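You operate a simulated robot arm through the tools that you are given. There is no shell and no other tool. Be economical: measure what you need, move in short steps, check, and stop when the job is done.

Carry out the task below with a simulated robot arm. There is one attempt and no reset: what you move stays moved.

JOB
Take the shim from the cleaning bench and leave it on the top of the hubs bench.

The check looks at the end state, three seconds after you hand in, the way a careful person would. Anything else that was tipped, shoved, dropped, spilled or broken makes it a failure.

ROBOT AND FRAMES
A 7-joint arm with a two-finger parallel gripper on a trunk, on a base that drives. Base frame: it is fixed to the floor where the robot stands at the start and does not move with it; the origin is under the middle of the robot, x ahead of it, y to its left, z up. Lengths are in mm, angles in rad, forces in N, time in s.
With the tool pointing down near the work surface it reaches from about 480 to 920 mm from the robot's upright axis, wherever it stands. Its first joint turns from -2.007 to 2.007 rad. Places, roughly: top of the hubs bench [600, -4400, 800]. Payload 3.91 kg.
Tool frame: the origin (TCP) lies between the finger pads and is the grasp point; the fingertips stand 30 mm ahead of it; z points along the fingers, y is the line along which they close. The gripper opens to 110 mm. The fingers are 20 mm wide and 10 mm thick; the gripper's body (48 by 112 mm) begins 55 mm behind the TCP.
Orientation is that of the tool frame in the base frame, as a unit quaternion [x, y, z, w]. With the fingers straight down and closing along the base's y, the tool's x points along the base's -x, its y along +y and its z along -z.

CONTROLS
- The arm moves only by the tool arm_command. Its argument "commands" is one flat list of numbers, 7 for each row, row after row: the finger opening in cm, from 0 to 11, then the shift along the base's x, y, z in cm, then the turn, a rotation vector about the base's x, y, z in rad. In form: [jaw, tx, ty, tz, wx, wy, wz, jaw, tx, ty, tz, wx, wy, wz, ...]. A call has 1 to 10 rows; each row shifts and turns the commanded pose from where the row before left it. Each row takes 0.2 s and may step no farther than 50 mm and 0.15 rad from the row before; otherwise, or with a gripper value out of range, the whole call is refused. A pose out of reach is approached as far as the arm can. The call stops where the force on the tool passes 40 N (or 10 N more than at its start, if that is more) or the arm is blocked; 0.2 s more then pass. The fingers move at their own pace (about 153 mm/s each) and stop on an object; they squeeze with about 37 N. The grip force told is the motor's: it shows also when the fingers shut on nothing. Time passes only in rows, and 0.2 s behind the last, so rows that do not move let the fingers close. It gives the time, the measured TCP pose, the force on the tool (base axes), the opening and the grip force at its end, in the units of the frame above (readings bear some noise).
- Cameras (640 x 400 px; columns grow to the right, rows downward): "scene" is now at [216.8, 169.6, 1296.3]; the picture's right is [-0.40, -0.92, 0.00], its down [-0.51, 0.22, -0.83] and it looks along [0.76, -0.33, -0.56] (base axes); focal length 274 px, centre (320, 200). "wrist" rides on the gripper at [72, 17, -103] in the tool frame; the picture's right is [-0.23, 0.97, 0.00], its down [-0.76, -0.18, -0.62] and it looks along [-0.61, -0.14, 0.78] (tool axes); focal length 222 px, centre (320, 200). There is no depth. A picture from a camera that has moved, and an enlarged one, comes with that camera's place and axes in the base frame and with its lens. The place of the scene camera against the robot may be out by one fixed shift of up to 12 mm in any direction.
- get_image(camera): a new picture of that camera. The clock stands still meanwhile.
- raise_lower(by): slides the trunk up (or, below 0, down) by that many mm; the arm and the scene camera ride with it, the base frame stays. It gives what a move gives, with no picture.
- drive_base(legs): drives the robot by 1 to 6 legs, each [ahead, left, turn to the left] in mm, mm and rad, along the robot's own axes; the way and the turn of a leg run together, so that a leg with both is an arc; at most 1500 mm and 3.142 rad a leg. The arm and the cameras ride along, it lands a little off, and it stops where it bumps. It gives what a move gives.
- aim_head(pan, tilt): turns the head with the scene camera to pan (to the left, within 1.396 rad either way) and tilt (down, from -0.506 to 1.204), counted from straight ahead of the robot. It gives what a move gives.
- zoom(camera, box): a new picture of the part [left, top, right, bottom] of that camera's present view, enlarged. The clock stands still meanwhile.
- close_job(): hands the job in; it is judged then, once.

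Work in short steps. Places have to be worked out from the pictures, the camera data and where the tool is seen: move nearer, look again, correct. Check each grasp and each placing, and mend what went wrong. You have 120 turns and 90 pictures in all, those below and enlarged ones among them. Open the gripper and draw the arm clear of the work before you hand the job in, unless the task says otherwise; then end with one line.

The tools are called after "Call:" as a command line: name --argument value ..., lists and objects as JSON in quotes. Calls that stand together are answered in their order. arm_command: Moves the arm, as the interface text tells. Its arguments: {"type":"object","properties":{"commands":{"type":"array"}},"required":["commands"]} The other tools are called the same way: raise_lower (by) slides the trunk up or down; drive_base (legs) drives the base; aim_head (pan, tilt) turns the head that bears the scene camera; get_image (camera) takes a picture; zoom (camera, box) takes an enlarged picture of a part of a camera's view; close_job () hands the job in.

At the start:

```text
time: 0.0
ee_pos: [465.5, 124.0, 1045.0]
ee_rot: [-0.001, 1.0, 0.0, 0.0]
force: [0.5, -0.7, 0.5]
grip_width: 110.2
finger_force: 0.1
trunk travel left (down, up): [-625.0, 365.0]
robot x, y, heading: [0.2, -3.3, -0.0]
head pan, tilt: [-0.407, 0.59]
```

scene: 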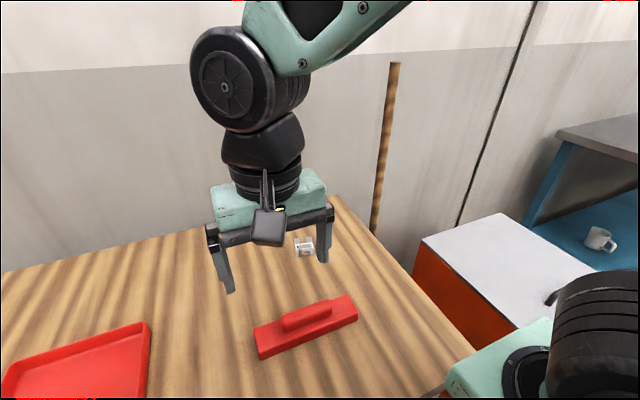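
wrist: 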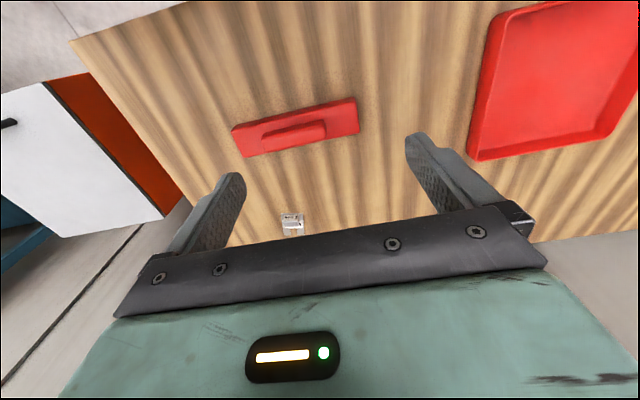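

The bench ahead holds a red float-like item, a tray and a small metallic object. I zoom in on the items and look around for which bench is which.

Call:
zoom --camera "scene" --box '[230, 200, 390, 300]'

Call:
zoom --camera "wrist" --box '[220, 80, 380, 240]'

Call:
zoom --camera "scene" --box '[400, 100, 640, 320]'

```text
4.00 times, centred on (310, 250) of scene
camera zoom: at [216.8, 169.6, 1296.3], right [-0.4, -0.92, 0.0], down [-0.51, 0.22, -0.83], along [0.76, -0.33, -0.56], focal length 1098 px, centre (360, 0)
```

zoom: 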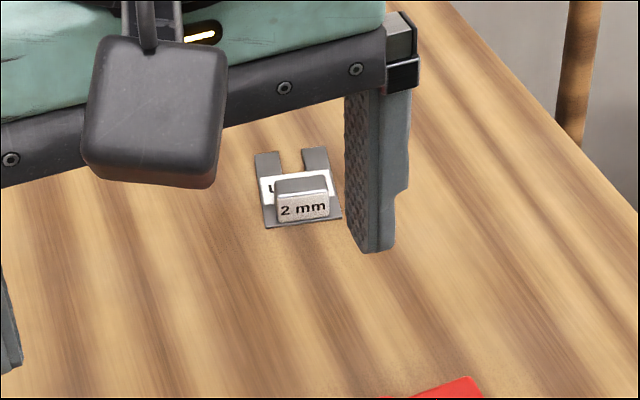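

```text
2.50 times, centred on (300, 160) of wrist
camera zoom: at [392.4, 140.1, 1147.3], right [0.23, 0.97, 0.0], down [0.76, -0.18, 0.62], along [0.61, -0.14, -0.78], focal length 555 px, centre (370, 300)
```

zoom: 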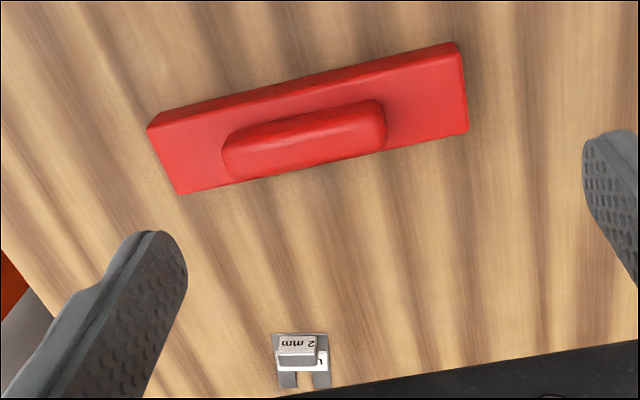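

```text
1.82 times, centred on (520, 210) of scene
camera zoom: at [216.8, 169.6, 1296.3], right [-0.4, -0.92, 0.0], down [-0.51, 0.22, -0.83], along [0.76, -0.33, -0.56], focal length 499 px, centre (-44, 182)
```

zoom: 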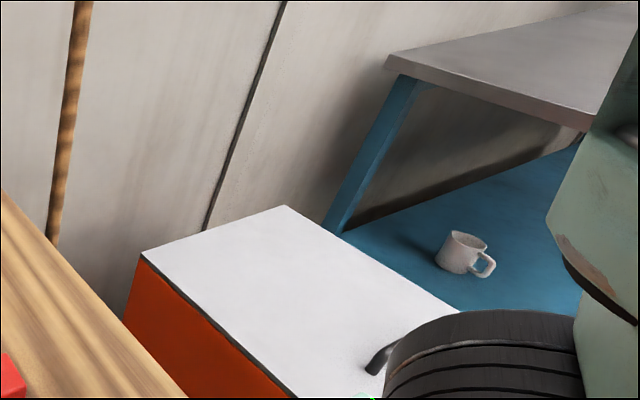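

The small item is a "2 mm" U-shaped shim with a grip tab. I need to check which bench is the cleaning bench, so I pan the head to both sides.

Call:
aim_head --pan -1.2 --tilt 0.2

Call:
get_image --camera "scene"

Call:
aim_head --pan 0.5 --tilt 0.4

Call:
get_image --camera "scene"

```text
time: 1.1
ee_pos: [465.5, 123.5, 1043.7]
ee_rot: [0.0, 1.0, 0.001, 0.0]
force: [0.4, 0.2, -1.0]
grip_width: 110.1
finger_force: 0.1
trunk travel left (down, up): [-625.0, 365.0]
robot x, y, heading: [1.6, -0.2, -0.002]
head pan, tilt: [-1.201, 0.201]
```

```text
84 pictures are left
camera scene: at [169.1, 117.8, 1332.2], right [-0.93, -0.36, 0.0], down [-0.07, 0.19, -0.98], along [0.36, -0.91, -0.2], focal length 274 px, centre (320, 200)
```

scene: 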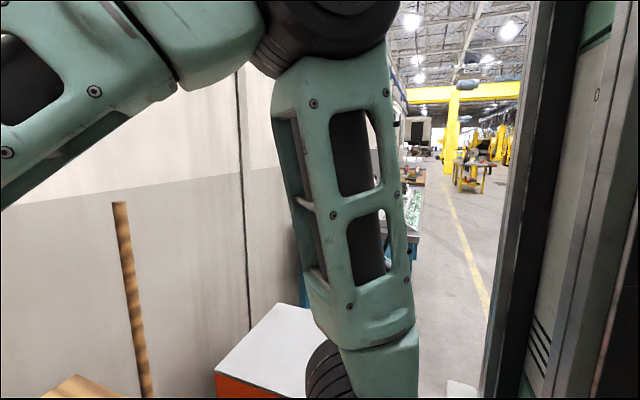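

```text
time: 2.9
ee_pos: [465.6, 123.3, 1044.2]
ee_rot: [0.0, 1.0, -0.001, 0.0]
force: [0.5, -0.6, 0.8]
grip_width: 109.8
finger_force: 0.1
trunk travel left (down, up): [-625.0, 365.0]
robot x, y, heading: [2.3, -2.5, 0.002]
head pan, tilt: [0.499, 0.4]
```

```text
83 pictures are left
camera scene: at [216.7, 249.0, 1313.7], right [0.48, -0.88, 0.0], down [-0.34, -0.19, -0.92], along [0.81, 0.44, -0.39], focal length 274 px, centre (320, 200)
```

scene: 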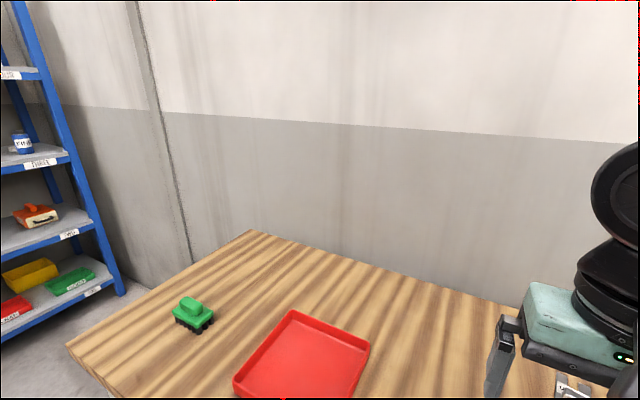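

This bench has brush, float and tray, so it is the cleaning bench; the shim sits at about (708, 0). I move the tool above and short of it for a closer wrist look.

Call:
arm_command --commands '[11, 3.2, -2.05, -2, 0, 0, 0, 11, 3.2, -2.05, -2, 0, 0, 0, 11, 3.2, -2.05, -2, 0, 0, 0, 11, 3.2, -2.05, -2, 0, 0, 0, 11, 3.2, -2.05, -2, 0, 0, 0, 11, 3.2, -2.05, -2, 0, 0, 0, 11, 0, 0, 0, 0, 0, 0]'

Call:
get_image --camera "wrist"

Call:
aim_head --pan -0.35 --tilt 0.65

Call:
get_image --camera "scene"

```text
time: 4.5
ee_pos: [656.5, 0.7, 926.0]
ee_rot: [0.0, 1.0, -0.001, 0.001]
force: [-0.1, -0.4, 0.4]
grip_width: 110.2
finger_force: 0.0
trunk travel left (down, up): [-625.0, 365.0]
robot x, y, heading: [1.9, 2.0, -0.003]
head pan, tilt: [0.499, 0.4]
```

```text
82 pictures are left
camera wrist: at [584.6, 17.8, 1028.7], right [0.23, 0.97, 0.0], down [0.76, -0.18, 0.62], along [0.61, -0.14, -0.78], focal length 222 px, centre (320, 200)
```

wrist: 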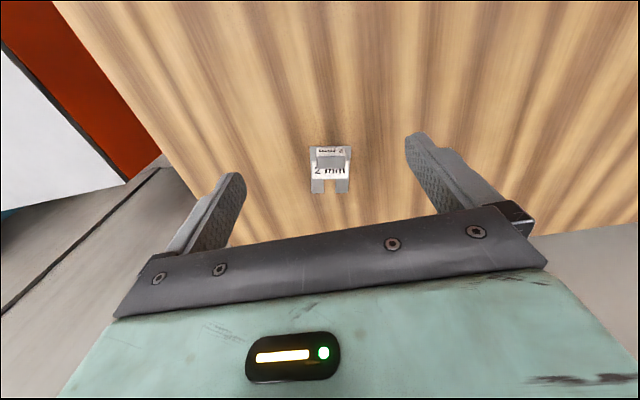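

```text
time: 5.6
ee_pos: [656.9, 2.3, 925.1]
ee_rot: [-0.001, 1.0, 0.0, 0.0]
force: [0.9, -0.2, -0.1]
grip_width: 109.7
finger_force: 0.1
trunk travel left (down, up): [-625.0, 365.0]
robot x, y, heading: [1.3, -0.7, -0.003]
head pan, tilt: [-0.351, 0.649]
```

```text
81 pictures are left
camera scene: at [216.9, 174.9, 1291.2], right [-0.34, -0.94, 0.0], down [-0.57, 0.21, -0.8], along [0.75, -0.27, -0.6], focal length 274 px, centre (320, 200)
```

scene: 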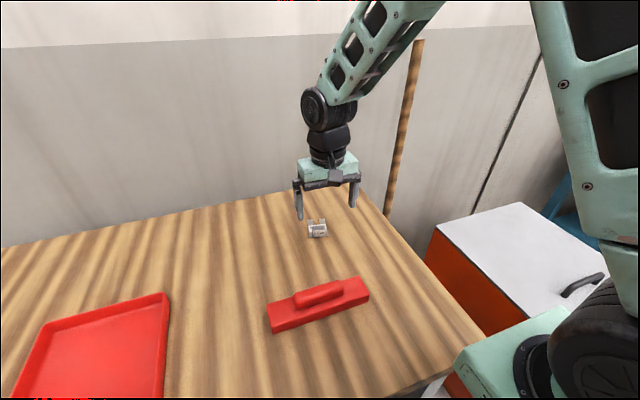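

Call:
zoom --camera "wrist" --box '[280, 130, 376, 200]'

Call:
zoom --camera "scene" --box '[286, 205, 350, 245]'

```text
5.71 times, centred on (328, 165) of wrist
camera zoom: at [584.3, 18.2, 1028.8], right [0.23, 0.97, 0.0], down [0.76, -0.18, 0.62], along [0.61, -0.14, -0.78], focal length 1269 px, centre (274, 400)
```

zoom: 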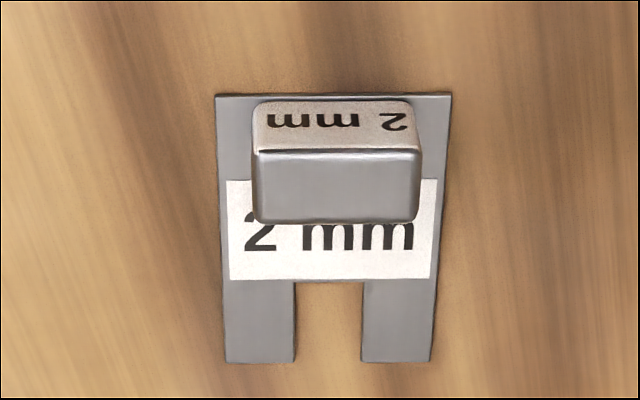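

```text
10.00 times, centred on (318, 225) of scene
camera zoom: at [216.9, 174.9, 1291.2], right [-0.34, -0.94, 0.0], down [-0.57, 0.21, -0.8], along [0.75, -0.27, -0.6], focal length 2744 px, centre (340, -50)
```

zoom: 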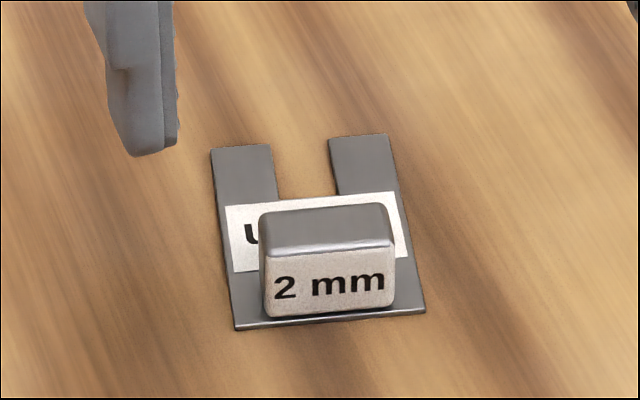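

The shim is a plate with an upright block (34 mm wide, 15 thick, about 20 high) centred near (711, 2), yawed about -0.21 rad. I'll turn the tool to match, move above it, and check before descending.

Call:
arm_command --commands '[7, 2.7, 0, -1, 0, 0, -0.105, 7, 2.74, 0.1, -1, 0, 0, -0.105, 7, 0, 0, -3, 0, 0, 0, 7, 0, 0, -2, 0, 0, 0, 7, 0, 0, 0, 0, 0, 0]'

Call:
get_image --camera "wrist"

Call:
zoom --camera "scene" --box '[270, 180, 366, 240]'

```text
time: 6.8
ee_pos: [713.1, 3.1, 853.0]
ee_rot: [0.104, 0.995, 0.0, 0.0]
force: [0.4, -0.3, -0.4]
grip_width: 69.7
finger_force: 0.1
trunk travel left (down, up): [-625.0, 365.0]
robot x, y, heading: [1.7, 1.7, -0.0]
head pan, tilt: [-0.351, 0.649]
```

```text
78 pictures are left
camera wrist: at [644.9, 35.0, 955.7], right [0.43, 0.91, 0.0], down [0.71, -0.33, 0.62], along [0.56, -0.27, -0.78], focal length 222 px, centre (320, 200)
```

wrist: 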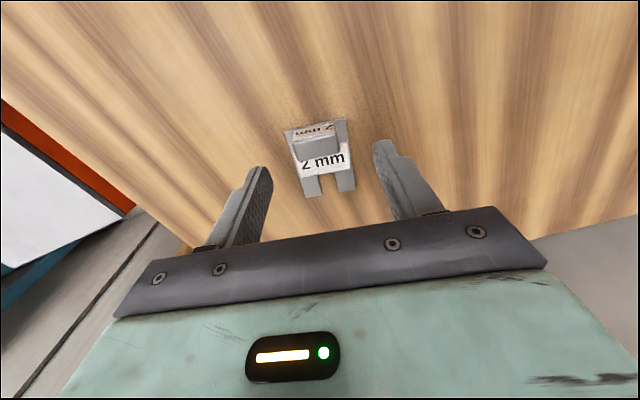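

```text
6.67 times, centred on (318, 210) of scene
camera zoom: at [216.8, 174.8, 1291.1], right [-0.34, -0.94, 0.0], down [-0.57, 0.21, -0.8], along [0.75, -0.27, -0.6], focal length 1830 px, centre (333, 133)
```

zoom: 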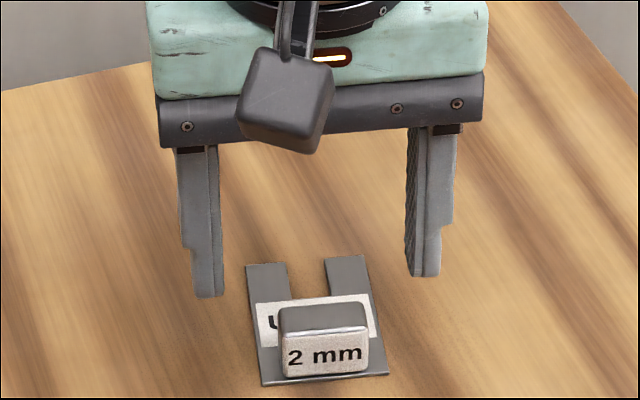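

Tool and shim are aligned; block centre reads about (709.5, 2). I correct by -3/-1 mm, and lower to TCP z≈818 so the tips stay above the plate.

Call:
arm_command --commands '[7, -0.3, -0.1, -1.5, 0, 0, 0, 7, 0, 0, -1.2, 0, 0, 0, 7, 0, 0, -0.8, 0, 0, 0, 7, 0, 0, 0, 0, 0, 0]'

Call:
zoom --camera "wrist" --box '[220, 90, 420, 215]'

Call:
zoom --camera "scene" --box '[270, 190, 366, 250]'

```text
time: 7.8
ee_pos: [708.4, 1.8, 817.9]
ee_rot: [0.104, 0.995, 0.001, 0.0]
force: [0.6, 0.5, 0.9]
grip_width: 70.3
finger_force: 0.0
trunk travel left (down, up): [-625.0, 365.0]
robot x, y, heading: [-2.4, 1.2, 0.001]
head pan, tilt: [-0.351, 0.649]
```

```text
3.20 times, centred on (320, 152) of wrist
camera zoom: at [640.5, 33.0, 921.3], right [0.43, 0.91, 0.0], down [0.71, -0.33, 0.62], along [0.56, -0.27, -0.78], focal length 711 px, centre (320, 352)
```

zoom: 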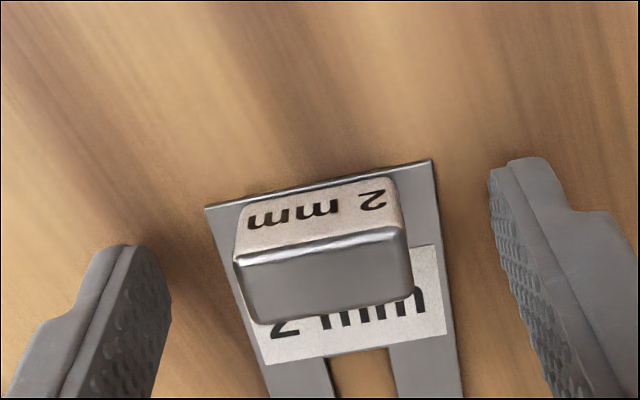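

```text
6.67 times, centred on (318, 220) of scene
camera zoom: at [216.9, 174.8, 1291.1], right [-0.34, -0.94, 0.0], down [-0.57, 0.21, -0.8], along [0.75, -0.27, -0.6], focal length 1830 px, centre (333, 67)
```

zoom: 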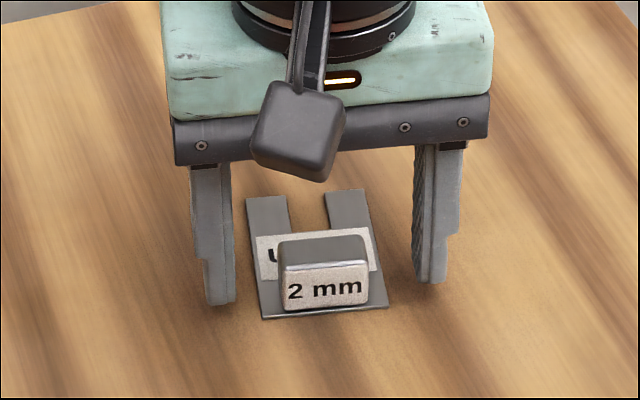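

The fingers straddle the block, well centred with tips about 5 mm above the plate. I close on it.

Call:
arm_command --commands '[3, 0, 0, 0, 0, 0, 0, 2.5, 0, 0, 0, 0, 0, 0, 2.5, 0, 0, 0, 0, 0, 0]'

Call:
zoom --camera "wrist" --box '[220, 90, 420, 215]'

```text
time: 8.6
ee_pos: [709.0, 0.7, 818.5]
ee_rot: [0.104, 0.995, 0.0, 0.0]
force: [-0.3, 0.9, -0.1]
grip_width: 33.0
finger_force: 36.8
trunk travel left (down, up): [-625.0, 365.0]
robot x, y, heading: [2.1, 2.9, -0.001]
head pan, tilt: [-0.351, 0.649]
```

```text
3.20 times, centred on (320, 152) of wrist
camera zoom: at [640.5, 33.0, 921.5], right [0.43, 0.91, 0.0], down [0.71, -0.33, 0.62], along [0.56, -0.27, -0.78], focal length 711 px, centre (320, 352)
```

zoom: 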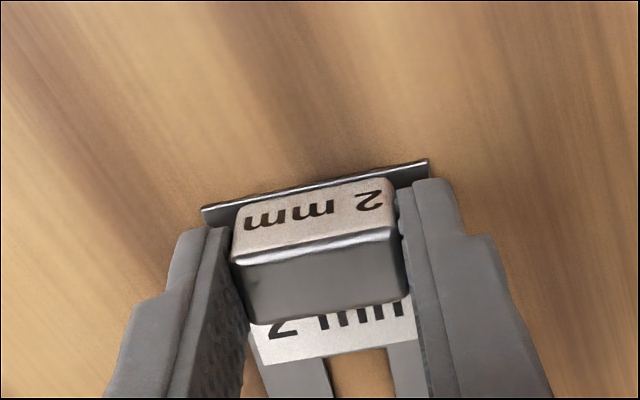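

Gripped at 33 mm with 37 N. I lift straight up and verify.

Call:
arm_command --commands '[2.5, 0, 0, 1, 0, 0, 0, 2.5, 0, 0, 3, 0, 0, 0, 2.5, 0, 0, 4, 0, 0, 0, 2.5, 0, 0, 4, 0, 0, 0, 2.5, 0, 0, 4, 0, 0, 0, 2.5, 0, 0, 4, 0, 0, 0, 2.5, 0, 0, 0, 0, 0, 0]'

Call:
get_image --camera "wrist"

Call:
get_image --camera "scene"

```text
time: 10.2
ee_pos: [711.1, 0.5, 1018.6]
ee_rot: [0.105, 0.994, 0.0, 0.0]
force: [-0.1, 0.0, 0.2]
grip_width: 25.2
finger_force: 0.0
trunk travel left (down, up): [-625.0, 365.0]
robot x, y, heading: [4.4, -2.1, 0.002]
head pan, tilt: [-0.351, 0.649]
```

```text
73 pictures are left
camera wrist: at [642.5, 31.7, 1121.7], right [0.43, 0.91, 0.0], down [0.71, -0.33, 0.62], along [0.56, -0.27, -0.78], focal length 222 px, centre (320, 200)
```

wrist: 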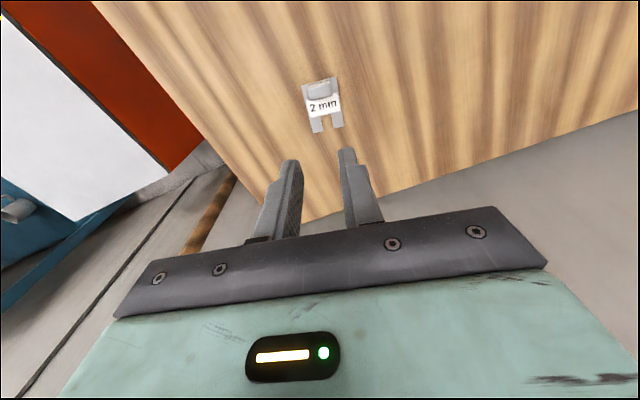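

```text
72 pictures are left
camera scene: at [217.0, 174.8, 1291.1], right [-0.34, -0.94, 0.0], down [-0.57, 0.21, -0.8], along [0.75, -0.27, -0.6], focal length 274 px, centre (320, 200)
```

scene: 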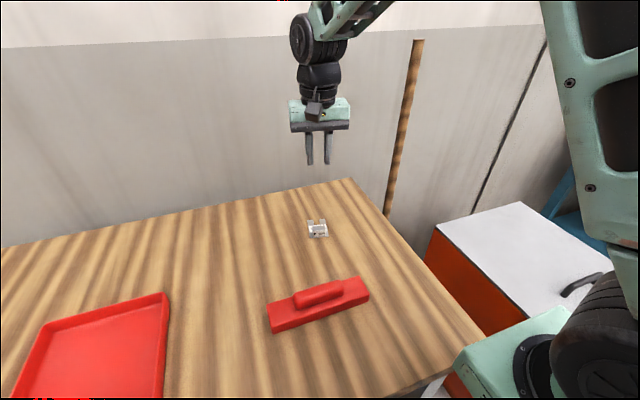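

The shim slipped out (width 25 mm, nothing held), and still lies on the bench. I look closer at where it is now.

Call:
zoom --camera "wrist" --box '[280, 60, 376, 140]'

Call:
zoom --camera "scene" --box '[286, 205, 350, 245]'

```text
5.00 times, centred on (328, 100) of wrist
camera zoom: at [642.5, 31.7, 1121.7], right [0.43, 0.91, 0.0], down [0.71, -0.33, 0.62], along [0.56, -0.27, -0.78], focal length 1111 px, centre (280, 700)
```

zoom: 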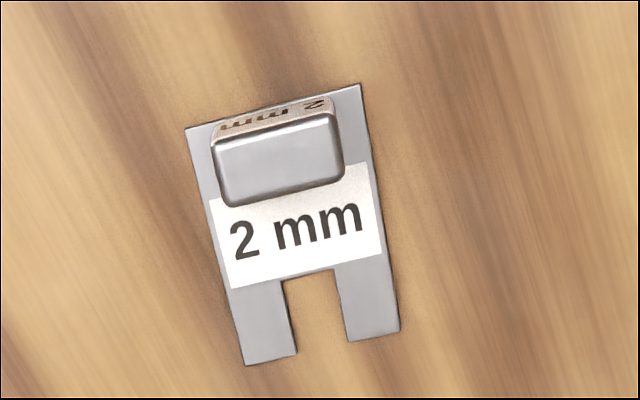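

```text
10.00 times, centred on (318, 225) of scene
camera zoom: at [217.0, 174.8, 1291.1], right [-0.34, -0.94, 0.0], down [-0.57, 0.21, -0.8], along [0.75, -0.27, -0.6], focal length 2744 px, centre (340, -50)
```

zoom: 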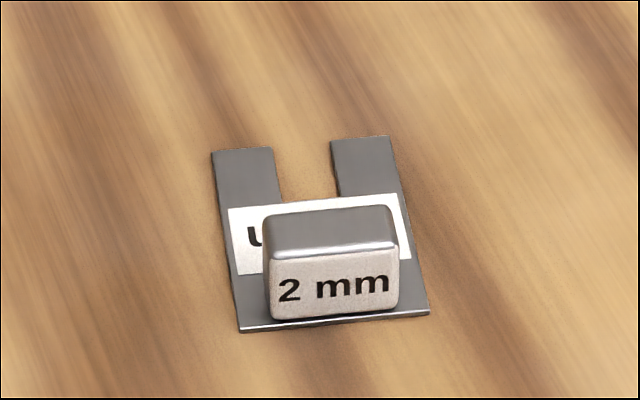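

It barely moved and stands upright: the grip was too near the block's top and slid off. I go down again lower (tips just above the plate) and check for contact.

Call:
arm_command --commands '[7, 0, 0, -4, 0, 0, 0, 7, 0, 0, -4, 0, 0, 0, 7, 0, 0, -4, 0, 0, 0, 7, 0, 0, -4, 0, 0, 0, 7, 0, 0, -3, 0, 0, 0, 7, 0, 0, -1, 0, 0, 0, 7, 0, 0, -0.4, 0, 0, 0, 7, 0, 0, 0, 0, 0, 0]'

Call:
zoom --camera "wrist" --box '[220, 90, 420, 215]'

Call:
zoom --camera "scene" --box '[286, 205, 350, 245]'

```text
time: 12.0
ee_pos: [708.9, 0.8, 813.8]
ee_rot: [0.104, 0.995, 0.0, 0.001]
force: [-0.2, -0.4, 0.8]
grip_width: 70.0
finger_force: 0.0
trunk travel left (down, up): [-625.0, 365.0]
robot x, y, heading: [-0.2, -0.4, -0.001]
head pan, tilt: [-0.351, 0.649]
```

```text
3.20 times, centred on (320, 152) of wrist
camera zoom: at [640.8, 33.1, 917.8], right [0.43, 0.91, 0.0], down [0.71, -0.33, 0.62], along [0.56, -0.27, -0.78], focal length 711 px, centre (320, 352)
```

zoom: 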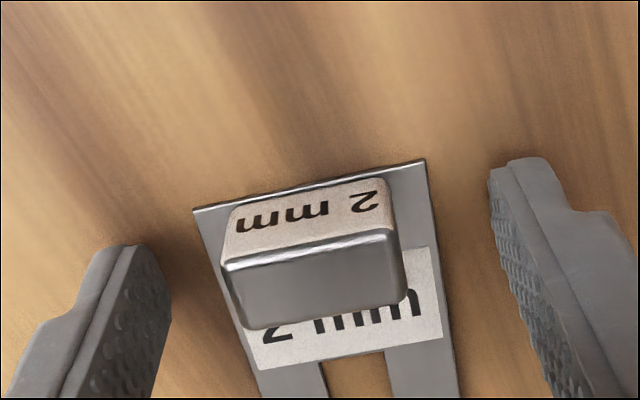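

```text
10.00 times, centred on (318, 225) of scene
camera zoom: at [216.9, 174.8, 1291.1], right [-0.34, -0.94, 0.0], down [-0.57, 0.21, -0.8], along [0.75, -0.27, -0.6], focal length 2744 px, centre (340, -50)
```

zoom: 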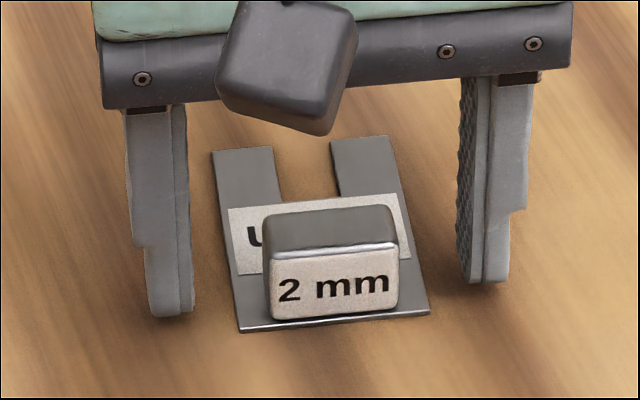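

No contact yet at tip z≈784; the block is ~1 mm toward -y. I centre, lower 1 mm more, close fully, and lift just 15 mm slowly to test.

Call:
arm_command --commands '[7, 0, -0.1, -0.1, 0, 0, 0, 0, 0, 0, 0, 0, 0, 0, 0, 0, 0, 0, 0, 0, 0, 0, 0, 0, 0, 0, 0, 0, 0, 0, 0, 0, 0, 0, 0]'

Call:
arm_command --commands '[0, 0, 0, 0.2, 0, 0, 0, 0, 0, 0, 0.3, 0, 0, 0, 0, 0, 0, 0.5, 0, 0, 0, 0, 0, 0, 0.5, 0, 0, 0, 0, 0, 0, 0, 0, 0, 0]'

Call:
zoom --camera "scene" --box '[286, 205, 350, 245]'

```text
time: 13.2
ee_pos: [709.1, 0.1, 814.0]
ee_rot: [0.104, 0.995, 0.001, 0.001]
force: [0.8, -0.1, 0.3]
grip_width: 33.3
finger_force: 37.1
trunk travel left (down, up): [-625.0, 365.0]
robot x, y, heading: [-3.2, 2.2, -0.001]
head pan, tilt: [-0.351, 0.649]
```

```text
time: 14.4
ee_pos: [709.1, -2.1, 829.2]
ee_rot: [0.104, 0.995, -0.001, 0.0]
force: [0.0, 0.6, -1.1]
grip_width: 33.1
finger_force: 37.7
trunk travel left (down, up): [-625.0, 365.0]
robot x, y, heading: [-2.4, 1.3, 0.001]
head pan, tilt: [-0.351, 0.649]
```

```text
10.00 times, centred on (318, 225) of scene
camera zoom: at [216.9, 174.8, 1291.1], right [-0.34, -0.94, 0.0], down [-0.57, 0.21, -0.8], along [0.75, -0.27, -0.6], focal length 2744 px, centre (340, -50)
```

zoom: 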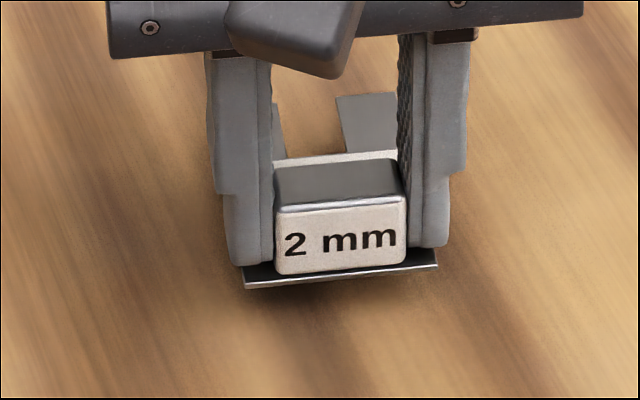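

It is lifted now. I hold a second to check for slow slipping.

Call:
arm_command --commands '[0, 0, 0, 0, 0, 0, 0, 0, 0, 0, 0, 0, 0, 0, 0, 0, 0, 0, 0, 0, 0, 0, 0, 0, 0, 0, 0, 0, 0, 0, 0, 0, 0, 0, 0, 0, 0, 0, 0, 0, 0, 0, 0, 0, 0, 0, 0, 0, 0, 0, 0, 0, 0, 0, 0, 0]'

Call:
zoom --camera "scene" --box '[286, 205, 350, 245]'

```text
time: 16.2
ee_pos: [708.7, -2.6, 828.8]
ee_rot: [0.105, 0.994, 0.0, 0.0]
force: [0.0, 0.2, -0.6]
grip_width: 33.2
finger_force: 36.9
trunk travel left (down, up): [-625.0, 365.0]
robot x, y, heading: [-1.4, -1.3, -0.001]
head pan, tilt: [-0.351, 0.649]
```

```text
10.00 times, centred on (318, 225) of scene
camera zoom: at [216.9, 174.8, 1291.1], right [-0.34, -0.94, 0.0], down [-0.57, 0.21, -0.8], along [0.75, -0.27, -0.6], focal length 2744 px, centre (340, -50)
```

zoom: 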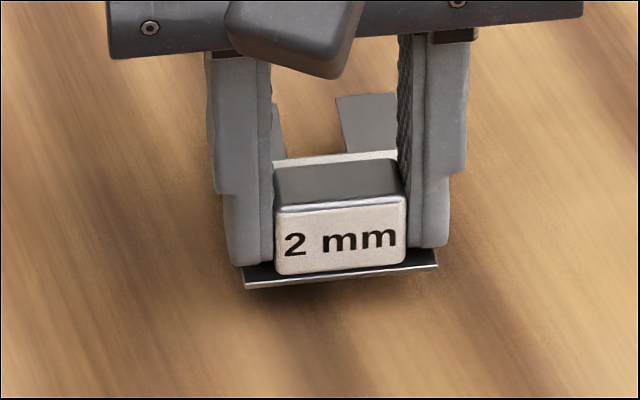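

Stable. I raise gently, ramping up step size.

Call:
arm_command --commands '[0, 0, 0, 0.5, 0, 0, 0, 0, 0, 0, 1, 0, 0, 0, 0, 0, 0, 1.5, 0, 0, 0, 0, 0, 0, 2, 0, 0, 0, 0, 0, 0, 2, 0, 0, 0, 0, 0, 0, 2, 0, 0, 0, 0, 0, 0, 2, 0, 0, 0, 0, 0, 0, 1.5, 0, 0, 0, 0, 0, 0, 1, 0, 0, 0, 0, 0, 0, 0.5, 0, 0, 0]'

Call:
arm_command --commands '[0, -0.5, 0, 0.5, 0, 0, 0, 0, -1, 0, 1, 0, 0, 0, 0, -2, 0, 1, 0, 0, 0, 0, -3, 0, 1, 0, 0, 0, 0, -3, 0, 1, 0, 0, 0, 0, -3, 0, 1, 0, 0, 0, 0, -3, 0, 1, 0, 0, 0, 0, -2, 0, 1, 0, 0, 0, 0, -1, 0, 1, 0, 0, 0, 0, -0.5, 0, 0.5, 0, 0, 0]'

Call:
get_image --camera "wrist"

Call:
aim_head --pan -1.39 --tilt 0.35

Call:
get_image --camera "scene"

```text
time: 18.4
ee_pos: [708.1, -2.0, 967.6]
ee_rot: [0.105, 0.995, 0.0, 0.0]
force: [-0.3, 0.2, -1.3]
grip_width: 33.2
finger_force: 37.5
trunk travel left (down, up): [-625.0, 365.0]
robot x, y, heading: [-2.7, 2.0, -0.002]
head pan, tilt: [-0.351, 0.649]
```

```text
time: 20.6
ee_pos: [518.8, -0.3, 1059.3]
ee_rot: [0.105, 0.994, 0.0, 0.0]
force: [-0.2, 0.3, -0.2]
grip_width: 33.1
finger_force: 37.1
trunk travel left (down, up): [-625.0, 365.0]
robot x, y, heading: [2.2, -2.3, 0.0]
head pan, tilt: [-0.351, 0.649]
```

```text
65 pictures are left
camera wrist: at [451.2, 31.1, 1162.5], right [0.42, 0.91, 0.0], down [0.71, -0.33, 0.62], along [0.56, -0.26, -0.78], focal length 222 px, centre (320, 200)
```

wrist: 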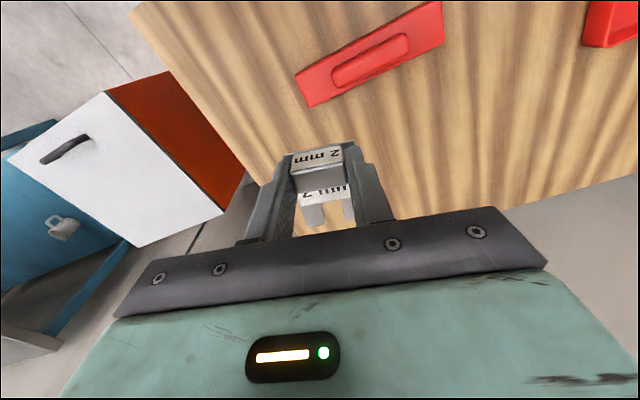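

```text
time: 21.9
ee_pos: [519.4, -0.7, 1059.4]
ee_rot: [0.105, 0.994, 0.0, 0.0]
force: [0.5, -0.3, -1.3]
grip_width: 32.8
finger_force: 37.1
trunk travel left (down, up): [-625.0, 365.0]
robot x, y, heading: [3.5, -0.5, -0.008]
head pan, tilt: [-1.389, 0.351]
```

```text
64 pictures are left
camera scene: at [152.2, 113.1, 1318.2], right [-0.98, -0.18, 0.0], down [-0.06, 0.34, -0.94], along [0.17, -0.92, -0.34], focal length 274 px, centre (320, 200)
```

scene: 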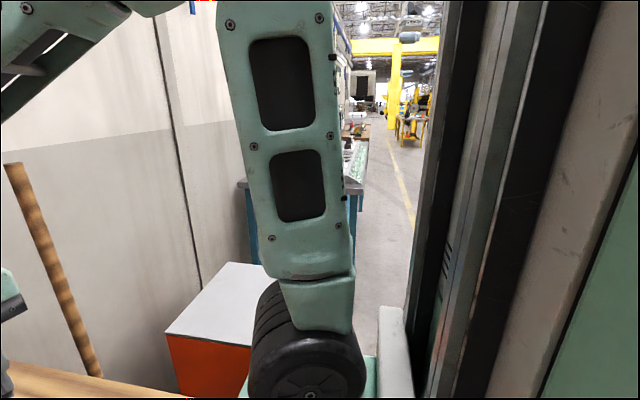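

The shim is firmly held. I back away from the bench, then turn right to look along the aisle.

Call:
drive_base --legs '[[-350, 0, 0]]'

Call:
aim_head --pan 0.9 --tilt 0.5

Call:
get_image --camera "scene"

```text
time: 24.2
ee_pos: [172.3, -0.8, 1058.6]
ee_rot: [0.105, 0.994, 0.0, 0.0]
force: [0.4, -0.2, -0.9]
grip_width: 33.2
finger_force: 37.2
trunk travel left (down, up): [-625.0, 365.0]
robot x, y, heading: [-347.5, 1.6, -0.006]
head pan, tilt: [-1.389, 0.351]
```

```text
time: 26.3
ee_pos: [173.1, -1.4, 1059.1]
ee_rot: [0.106, 0.994, 0.0, 0.0]
force: [1.1, 0.1, -0.5]
grip_width: 33.0
finger_force: 36.0
trunk travel left (down, up): [-625.0, 365.0]
robot x, y, heading: [-346.9, -3.0, -0.002]
head pan, tilt: [0.901, 0.499]
```

```text
63 pictures are left
camera scene: at [-154.8, 275.9, 1304.5], right [0.78, -0.62, 0.0], down [-0.3, -0.37, -0.88], along [0.55, 0.69, -0.48], focal length 274 px, centre (320, 200)
```

scene: 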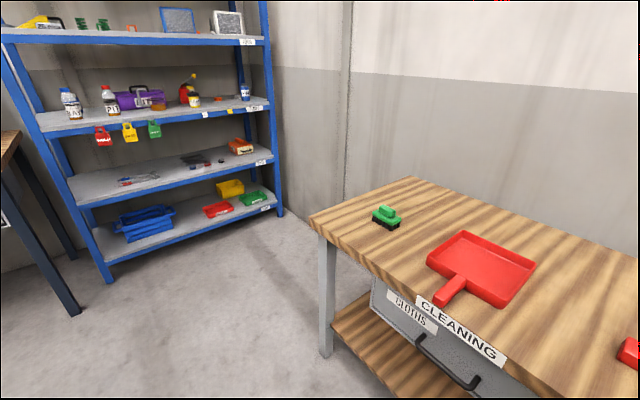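

The bench is labelled "CLEANING", as assumed. Now turn right to look along the aisle.

Call:
drive_base --legs '[[0, 0, -0.8], [0, 0, -0.77]]'

Call:
aim_head --pan 0.1 --tilt 0.35

Call:
get_image --camera "scene"

```text
time: 30.8
ee_pos: [-350.7, -519.5, 1059.2]
ee_rot: [0.779, 0.628, -0.001, 0.0]
force: [-0.8, 0.3, -1.2]
grip_width: 33.0
finger_force: 37.5
trunk travel left (down, up): [-625.0, 365.0]
robot x, y, heading: [-346.0, 0.4, -1.576]
head pan, tilt: [0.901, 0.499]
```

```text
time: 32.0
ee_pos: [-349.3, -518.7, 1059.6]
ee_rot: [0.778, 0.628, 0.0, 0.0]
force: [0.0, 0.2, 0.0]
grip_width: 33.1
finger_force: 36.3
trunk travel left (down, up): [-625.0, 365.0]
robot x, y, heading: [-349.5, 0.9, -1.573]
head pan, tilt: [0.099, 0.351]
```

```text
62 pictures are left
camera scene: at [-140.1, -235.4, 1318.2], right [-1.0, -0.1, 0.0], down [-0.03, 0.34, -0.94], along [0.09, -0.93, -0.34], focal length 274 px, centre (320, 200)
```

scene: 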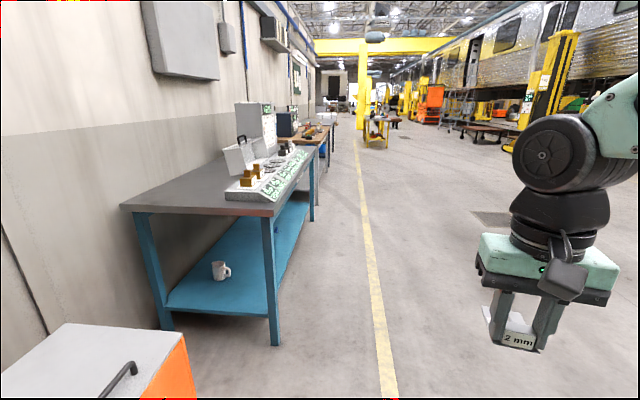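

Aisle is clear along x≈-350; benches line the left side with front edges near x≈215. I drive 2800 mm ahead, then look again.

Call:
drive_base --legs '[[1500, 0, 0], [1300, 0, 0]]'

Call:
aim_head --pan 0.5 --tilt 0.4

Call:
get_image --camera "scene"

```text
time: 45.8
ee_pos: [-295.0, -3368.4, 1058.9]
ee_rot: [0.765, 0.644, 0.0, 0.001]
force: [0.2, -0.3, 0.1]
grip_width: 32.8
finger_force: 36.8
trunk travel left (down, up): [-625.0, 365.0]
robot x, y, heading: [-314.2, -2850.0, -1.538]
head pan, tilt: [0.099, 0.351]
```

```text
time: 46.6
ee_pos: [-295.7, -3368.5, 1058.2]
ee_rot: [0.765, 0.644, 0.001, 0.0]
force: [0.9, -0.2, -1.2]
grip_width: 33.3
finger_force: 37.0
trunk travel left (down, up): [-625.0, 365.0]
robot x, y, heading: [-317.6, -2846.5, -1.536]
head pan, tilt: [0.499, 0.4]
```

```text
61 pictures are left
camera scene: at [-62.6, -3063.4, 1313.6], right [-0.86, -0.51, 0.0], down [-0.2, 0.33, -0.92], along [0.47, -0.79, -0.39], focal length 274 px, centre (320, 200)
```

scene: 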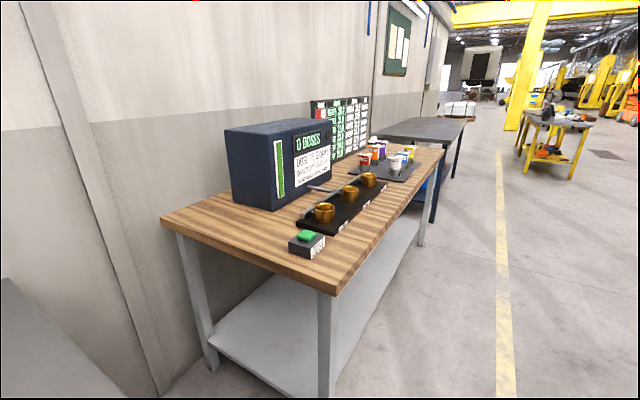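

This wooden bench spans roughly y -3590 to -5400, so likely the hubs bench. I zoom in on its contents.

Call:
zoom --camera "scene" --box '[200, 90, 480, 265]'

Call:
drive_base --legs '[[1500, -60, 0]]'

Call:
aim_head --pan 1.39 --tilt 0.5

Call:
get_image --camera "scene"

```text
2.29 times, centred on (340, 178) of scene
camera zoom: at [-62.6, -3063.4, 1313.6], right [-0.86, -0.51, 0.0], down [-0.2, 0.33, -0.92], along [0.47, -0.79, -0.39], focal length 627 px, centre (274, 251)
```

zoom: 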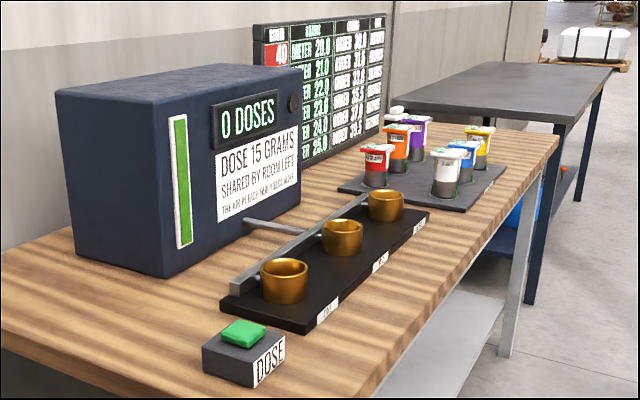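

```text
refused: leg 1 is longer than a leg can be; nothing moved
```

```text
time: 47.8
ee_pos: [-295.8, -3367.6, 1058.8]
ee_rot: [0.766, 0.643, 0.0, 0.0]
force: [0.1, 0.5, -1.6]
grip_width: 33.1
finger_force: 36.9
trunk travel left (down, up): [-625.0, 365.0]
robot x, y, heading: [-311.8, -2844.5, -1.534]
head pan, tilt: [1.389, 0.499]
```

```text
59 pictures are left
camera scene: at [-19.8, -2996.9, 1304.5], right [-0.15, -0.99, 0.0], down [-0.47, 0.07, -0.88], along [0.87, -0.13, -0.48], focal length 274 px, centre (320, 200)
```

scene: 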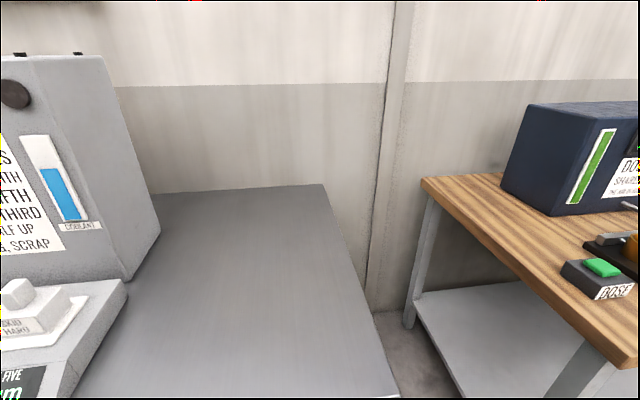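

This is a dosing station bench with bronze hubs on a rack; I must avoid the DOSE button. I drive on to y≈-4300 and view the bench front-on for a label.

Call:
drive_base --legs '[[1430, -80, -0.035]]'

Call:
get_image --camera "scene"

```text
time: 55.0
ee_pos: [-345.1, -4811.5, 1059.4]
ee_rot: [0.772, 0.636, 0.0, 0.0]
force: [0.0, -0.3, -0.4]
grip_width: 33.0
finger_force: 37.0
trunk travel left (down, up): [-625.0, 365.0]
robot x, y, heading: [-352.8, -4291.0, -1.555]
head pan, tilt: [1.389, 0.499]
```

```text
58 pictures are left
camera scene: at [-63.3, -4446.4, 1304.5], right [-0.16, -0.99, 0.0], down [-0.47, 0.08, -0.88], along [0.87, -0.14, -0.48], focal length 274 px, centre (320, 200)
```

scene: 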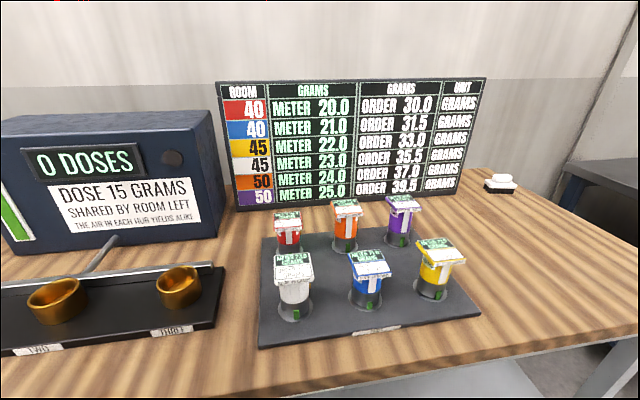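

"The air in each hub yields alike" – matches hubs. Free space lies right of the tub tray, about (400, -5130). I check for a front label and get a better view of that area.

Call:
aim_head --pan 1.2 --tilt 0.85

Call:
get_image --camera "scene"

```text
time: 55.8
ee_pos: [-345.1, -4811.5, 1058.8]
ee_rot: [0.772, 0.636, 0.0, 0.0]
force: [-0.2, 0.0, -0.9]
grip_width: 33.0
finger_force: 36.2
trunk travel left (down, up): [-625.0, 365.0]
robot x, y, heading: [-354.2, -4291.6, -1.552]
head pan, tilt: [1.201, 0.85]
```

```text
57 pictures are left
camera scene: at [-79.7, -4458.5, 1274.6], right [-0.34, -0.94, 0.0], down [-0.7, 0.26, -0.66], along [0.62, -0.23, -0.75], focal length 274 px, centre (320, 200)
```

scene: 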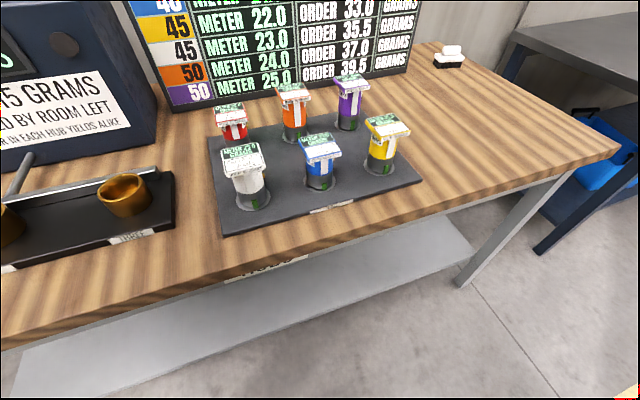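

Call:
zoom --camera "scene" --box '[200, 200, 380, 310]'

Call:
drive_base --legs '[[860, 0, 0]]'

Call:
aim_head --pan 1.39 --tilt 0.6

Call:
get_image --camera "scene"

```text
3.56 times, centred on (290, 255) of scene
camera zoom: at [-79.7, -4458.5, 1274.6], right [-0.34, -0.94, 0.0], down [-0.7, 0.26, -0.66], along [0.62, -0.23, -0.75], focal length 976 px, centre (427, 4)
```

zoom: 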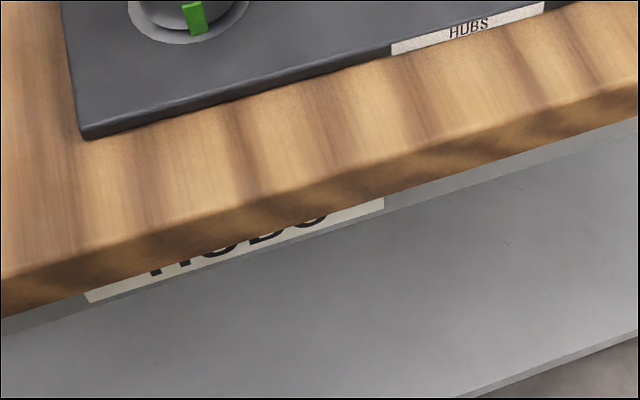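

```text
time: 60.4
ee_pos: [-324.7, -5673.0, 1058.6]
ee_rot: [0.769, 0.639, 0.0, -0.001]
force: [-0.2, -0.1, -1.3]
grip_width: 33.1
finger_force: 36.4
trunk travel left (down, up): [-625.0, 365.0]
robot x, y, heading: [-336.5, -5153.4, -1.55]
head pan, tilt: [1.201, 0.85]
```

```text
time: 61.1
ee_pos: [-326.1, -5672.3, 1057.9]
ee_rot: [0.77, 0.638, -0.001, 0.001]
force: [0.0, 0.7, -1.0]
grip_width: 32.7
finger_force: 37.0
trunk travel left (down, up): [-625.0, 365.0]
robot x, y, heading: [-338.6, -5154.8, -1.548]
head pan, tilt: [1.389, 0.6]
```

```text
55 pictures are left
camera scene: at [-47.4, -5305.2, 1295.4], right [-0.16, -0.99, 0.0], down [-0.56, 0.09, -0.82], along [0.81, -0.13, -0.57], focal length 274 px, centre (320, 200)
```

scene: 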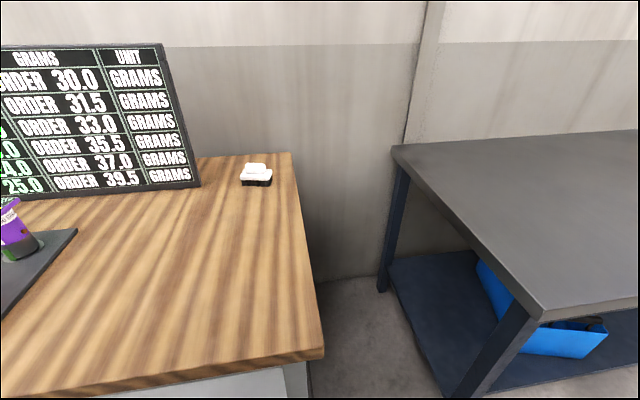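

The bench is labelled HUBS. The free area on the right end spans y -4740 to -5350, so I aim for (440, -5060); turn left to face the bench.

Call:
drive_base --legs '[[0, 0, 0.8], [0, 0, 0.75]]'

Call:
aim_head --pan 0.0 --tilt 0.6

Call:
get_image --camera "scene"

```text
time: 65.6
ee_pos: [183.1, -5155.1, 1059.4]
ee_rot: [0.104, 0.995, 0.0, 0.0]
force: [-1.5, 0.3, -0.6]
grip_width: 33.4
finger_force: 37.2
trunk travel left (down, up): [-625.0, 365.0]
robot x, y, heading: [-333.7, -5153.2, -0.003]
head pan, tilt: [1.389, 0.6]
```

```text
time: 67.2
ee_pos: [183.1, -5154.3, 1060.1]
ee_rot: [0.105, 0.994, 0.0, -0.001]
force: [0.4, -0.5, -1.5]
grip_width: 33.0
finger_force: 36.9
trunk travel left (down, up): [-625.0, 365.0]
robot x, y, heading: [-335.6, -5154.6, 0.003]
head pan, tilt: [0.0, 0.6]
```

```text
54 pictures are left
camera scene: at [-112.4, -4948.9, 1295.4], right [0.0, -1.0, 0.0], down [-0.56, 0.0, -0.83], along [0.83, 0.0, -0.56], focal length 274 px, centre (320, 200)
```

scene: 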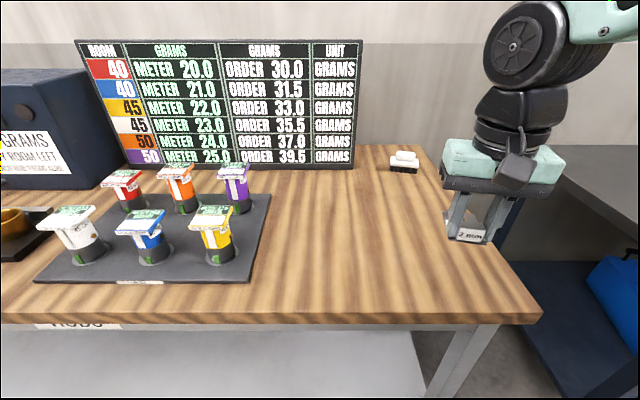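

Robot faces the bench; free wood is right of the tray. I move over (440, -5080) keeping height.

Call:
arm_command --commands '[0, 1, 0.3, 0, 0, 0, 0, 0, 2, 0.6, 0, 0, 0, 0, 0, 3, 0.9, 0, 0, 0, 0, 0, 3.5, 1.0, 0, 0, 0, 0, 0, 3.5, 1.0, 0, 0, 0, 0, 0, 3.5, 1.0, 0, 0, 0, 0, 0, 3.5, 1.0, 0, 0, 0, 0, 0, 3, 0.9, 0, 0, 0, 0, 0, 2, 0.6, 0, 0, 0, 0, 0, 0.8, 0.2, 0, 0, 0, 0]'

Call:
arm_command --commands '[0, 0, 0, -0.5, 0, 0, 0, 0, 0, 0, -1.5, 0, 0, 0, 0, 0, 0, -2.5, 0, 0, 0, 0, 0, 0, -3, 0, 0, 0, 0, 0, 0, -3, 0, 0, 0, 0, 0, 0, -3, 0, 0, 0, 0, 0, 0, -2.5, 0, 0, 0, 0, 0, 0, -1.5, 0, 0, 0, 0, 0, 0, -0.5, 0, 0, 0, 0, 0, 0, 0, 0, 0, 0]'

Call:
get_image --camera "scene"

Call:
get_image --camera "wrist"

```text
time: 69.3
ee_pos: [441.8, -5078.0, 1058.8]
ee_rot: [0.105, 0.995, 0.0, 0.0]
force: [0.4, -0.2, -0.4]
grip_width: 33.3
finger_force: 36.9
trunk travel left (down, up): [-625.0, 365.0]
robot x, y, heading: [-331.7, -5155.6, 0.002]
head pan, tilt: [0.0, 0.6]
```

```text
time: 71.5
ee_pos: [441.4, -5079.3, 882.4]
ee_rot: [0.105, 0.994, 0.002, 0.003]
force: [-4.1, 0.0, 34.9]
grip_width: 32.9
finger_force: 36.7
trunk travel left (down, up): [-625.0, 365.0]
robot x, y, heading: [-337.6, -5154.6, -0.001]
head pan, tilt: [0.0, 0.6]
```

```text
53 pictures are left
camera scene: at [-114.0, -4949.1, 1296.3], right [0.0, -1.0, 0.0], down [-0.56, 0.0, -0.83], along [0.83, 0.0, -0.56], focal length 274 px, centre (320, 200)
```

scene: 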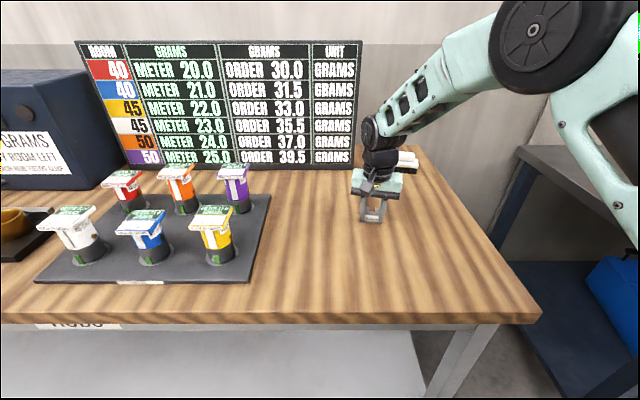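

```text
52 pictures are left
camera wrist: at [372.8, -5047.5, 985.7], right [0.42, 0.91, 0.0], down [0.7, -0.33, 0.63], along [0.57, -0.26, -0.78], focal length 222 px, centre (320, 200)
```

wrist: 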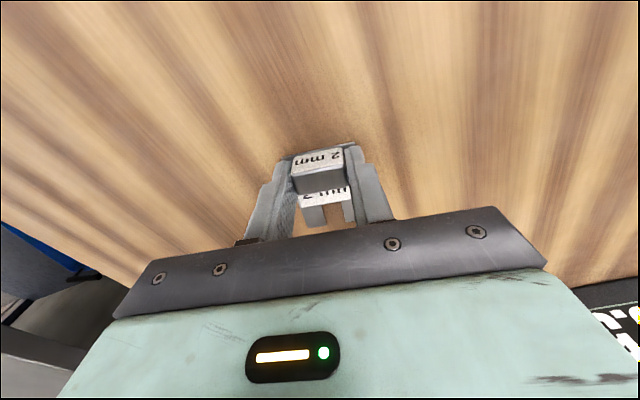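

A 35 N upward push at TCP z=882 suggests the shim is already on a higher bench top (~850). I zoom in to verify.

Call:
zoom --camera "scene" --box '[332, 170, 412, 220]'

Call:
zoom --camera "wrist" --box '[240, 110, 400, 240]'

```text
8.00 times, centred on (372, 195) of scene
camera zoom: at [-114.0, -4949.1, 1296.3], right [0.0, -1.0, 0.0], down [-0.56, 0.0, -0.83], along [0.83, 0.0, -0.56], focal length 2195 px, centre (-96, 240)
```

zoom: 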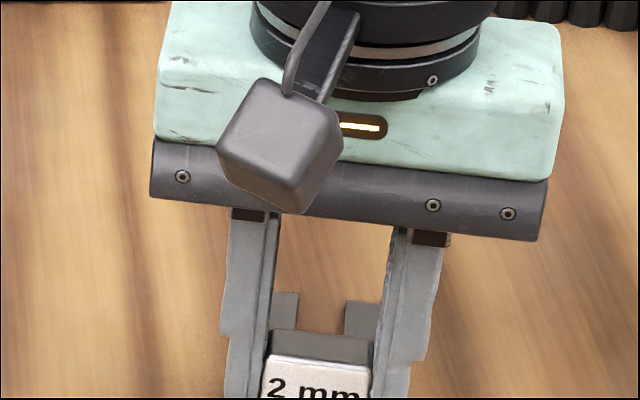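

```text
3.08 times, centred on (320, 175) of wrist
camera zoom: at [372.8, -5047.5, 985.7], right [0.42, 0.91, 0.0], down [0.7, -0.33, 0.63], along [0.57, -0.26, -0.78], focal length 684 px, centre (320, 277)
```

zoom: 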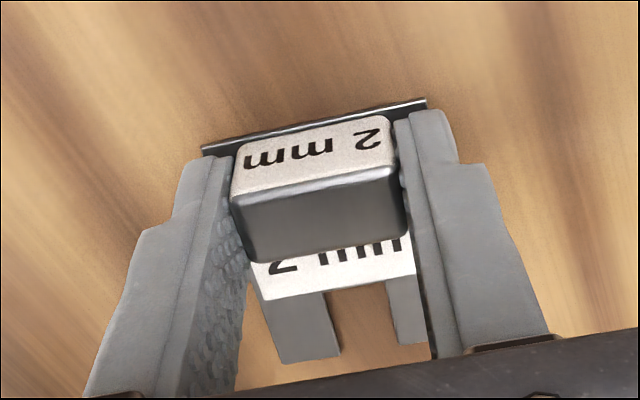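

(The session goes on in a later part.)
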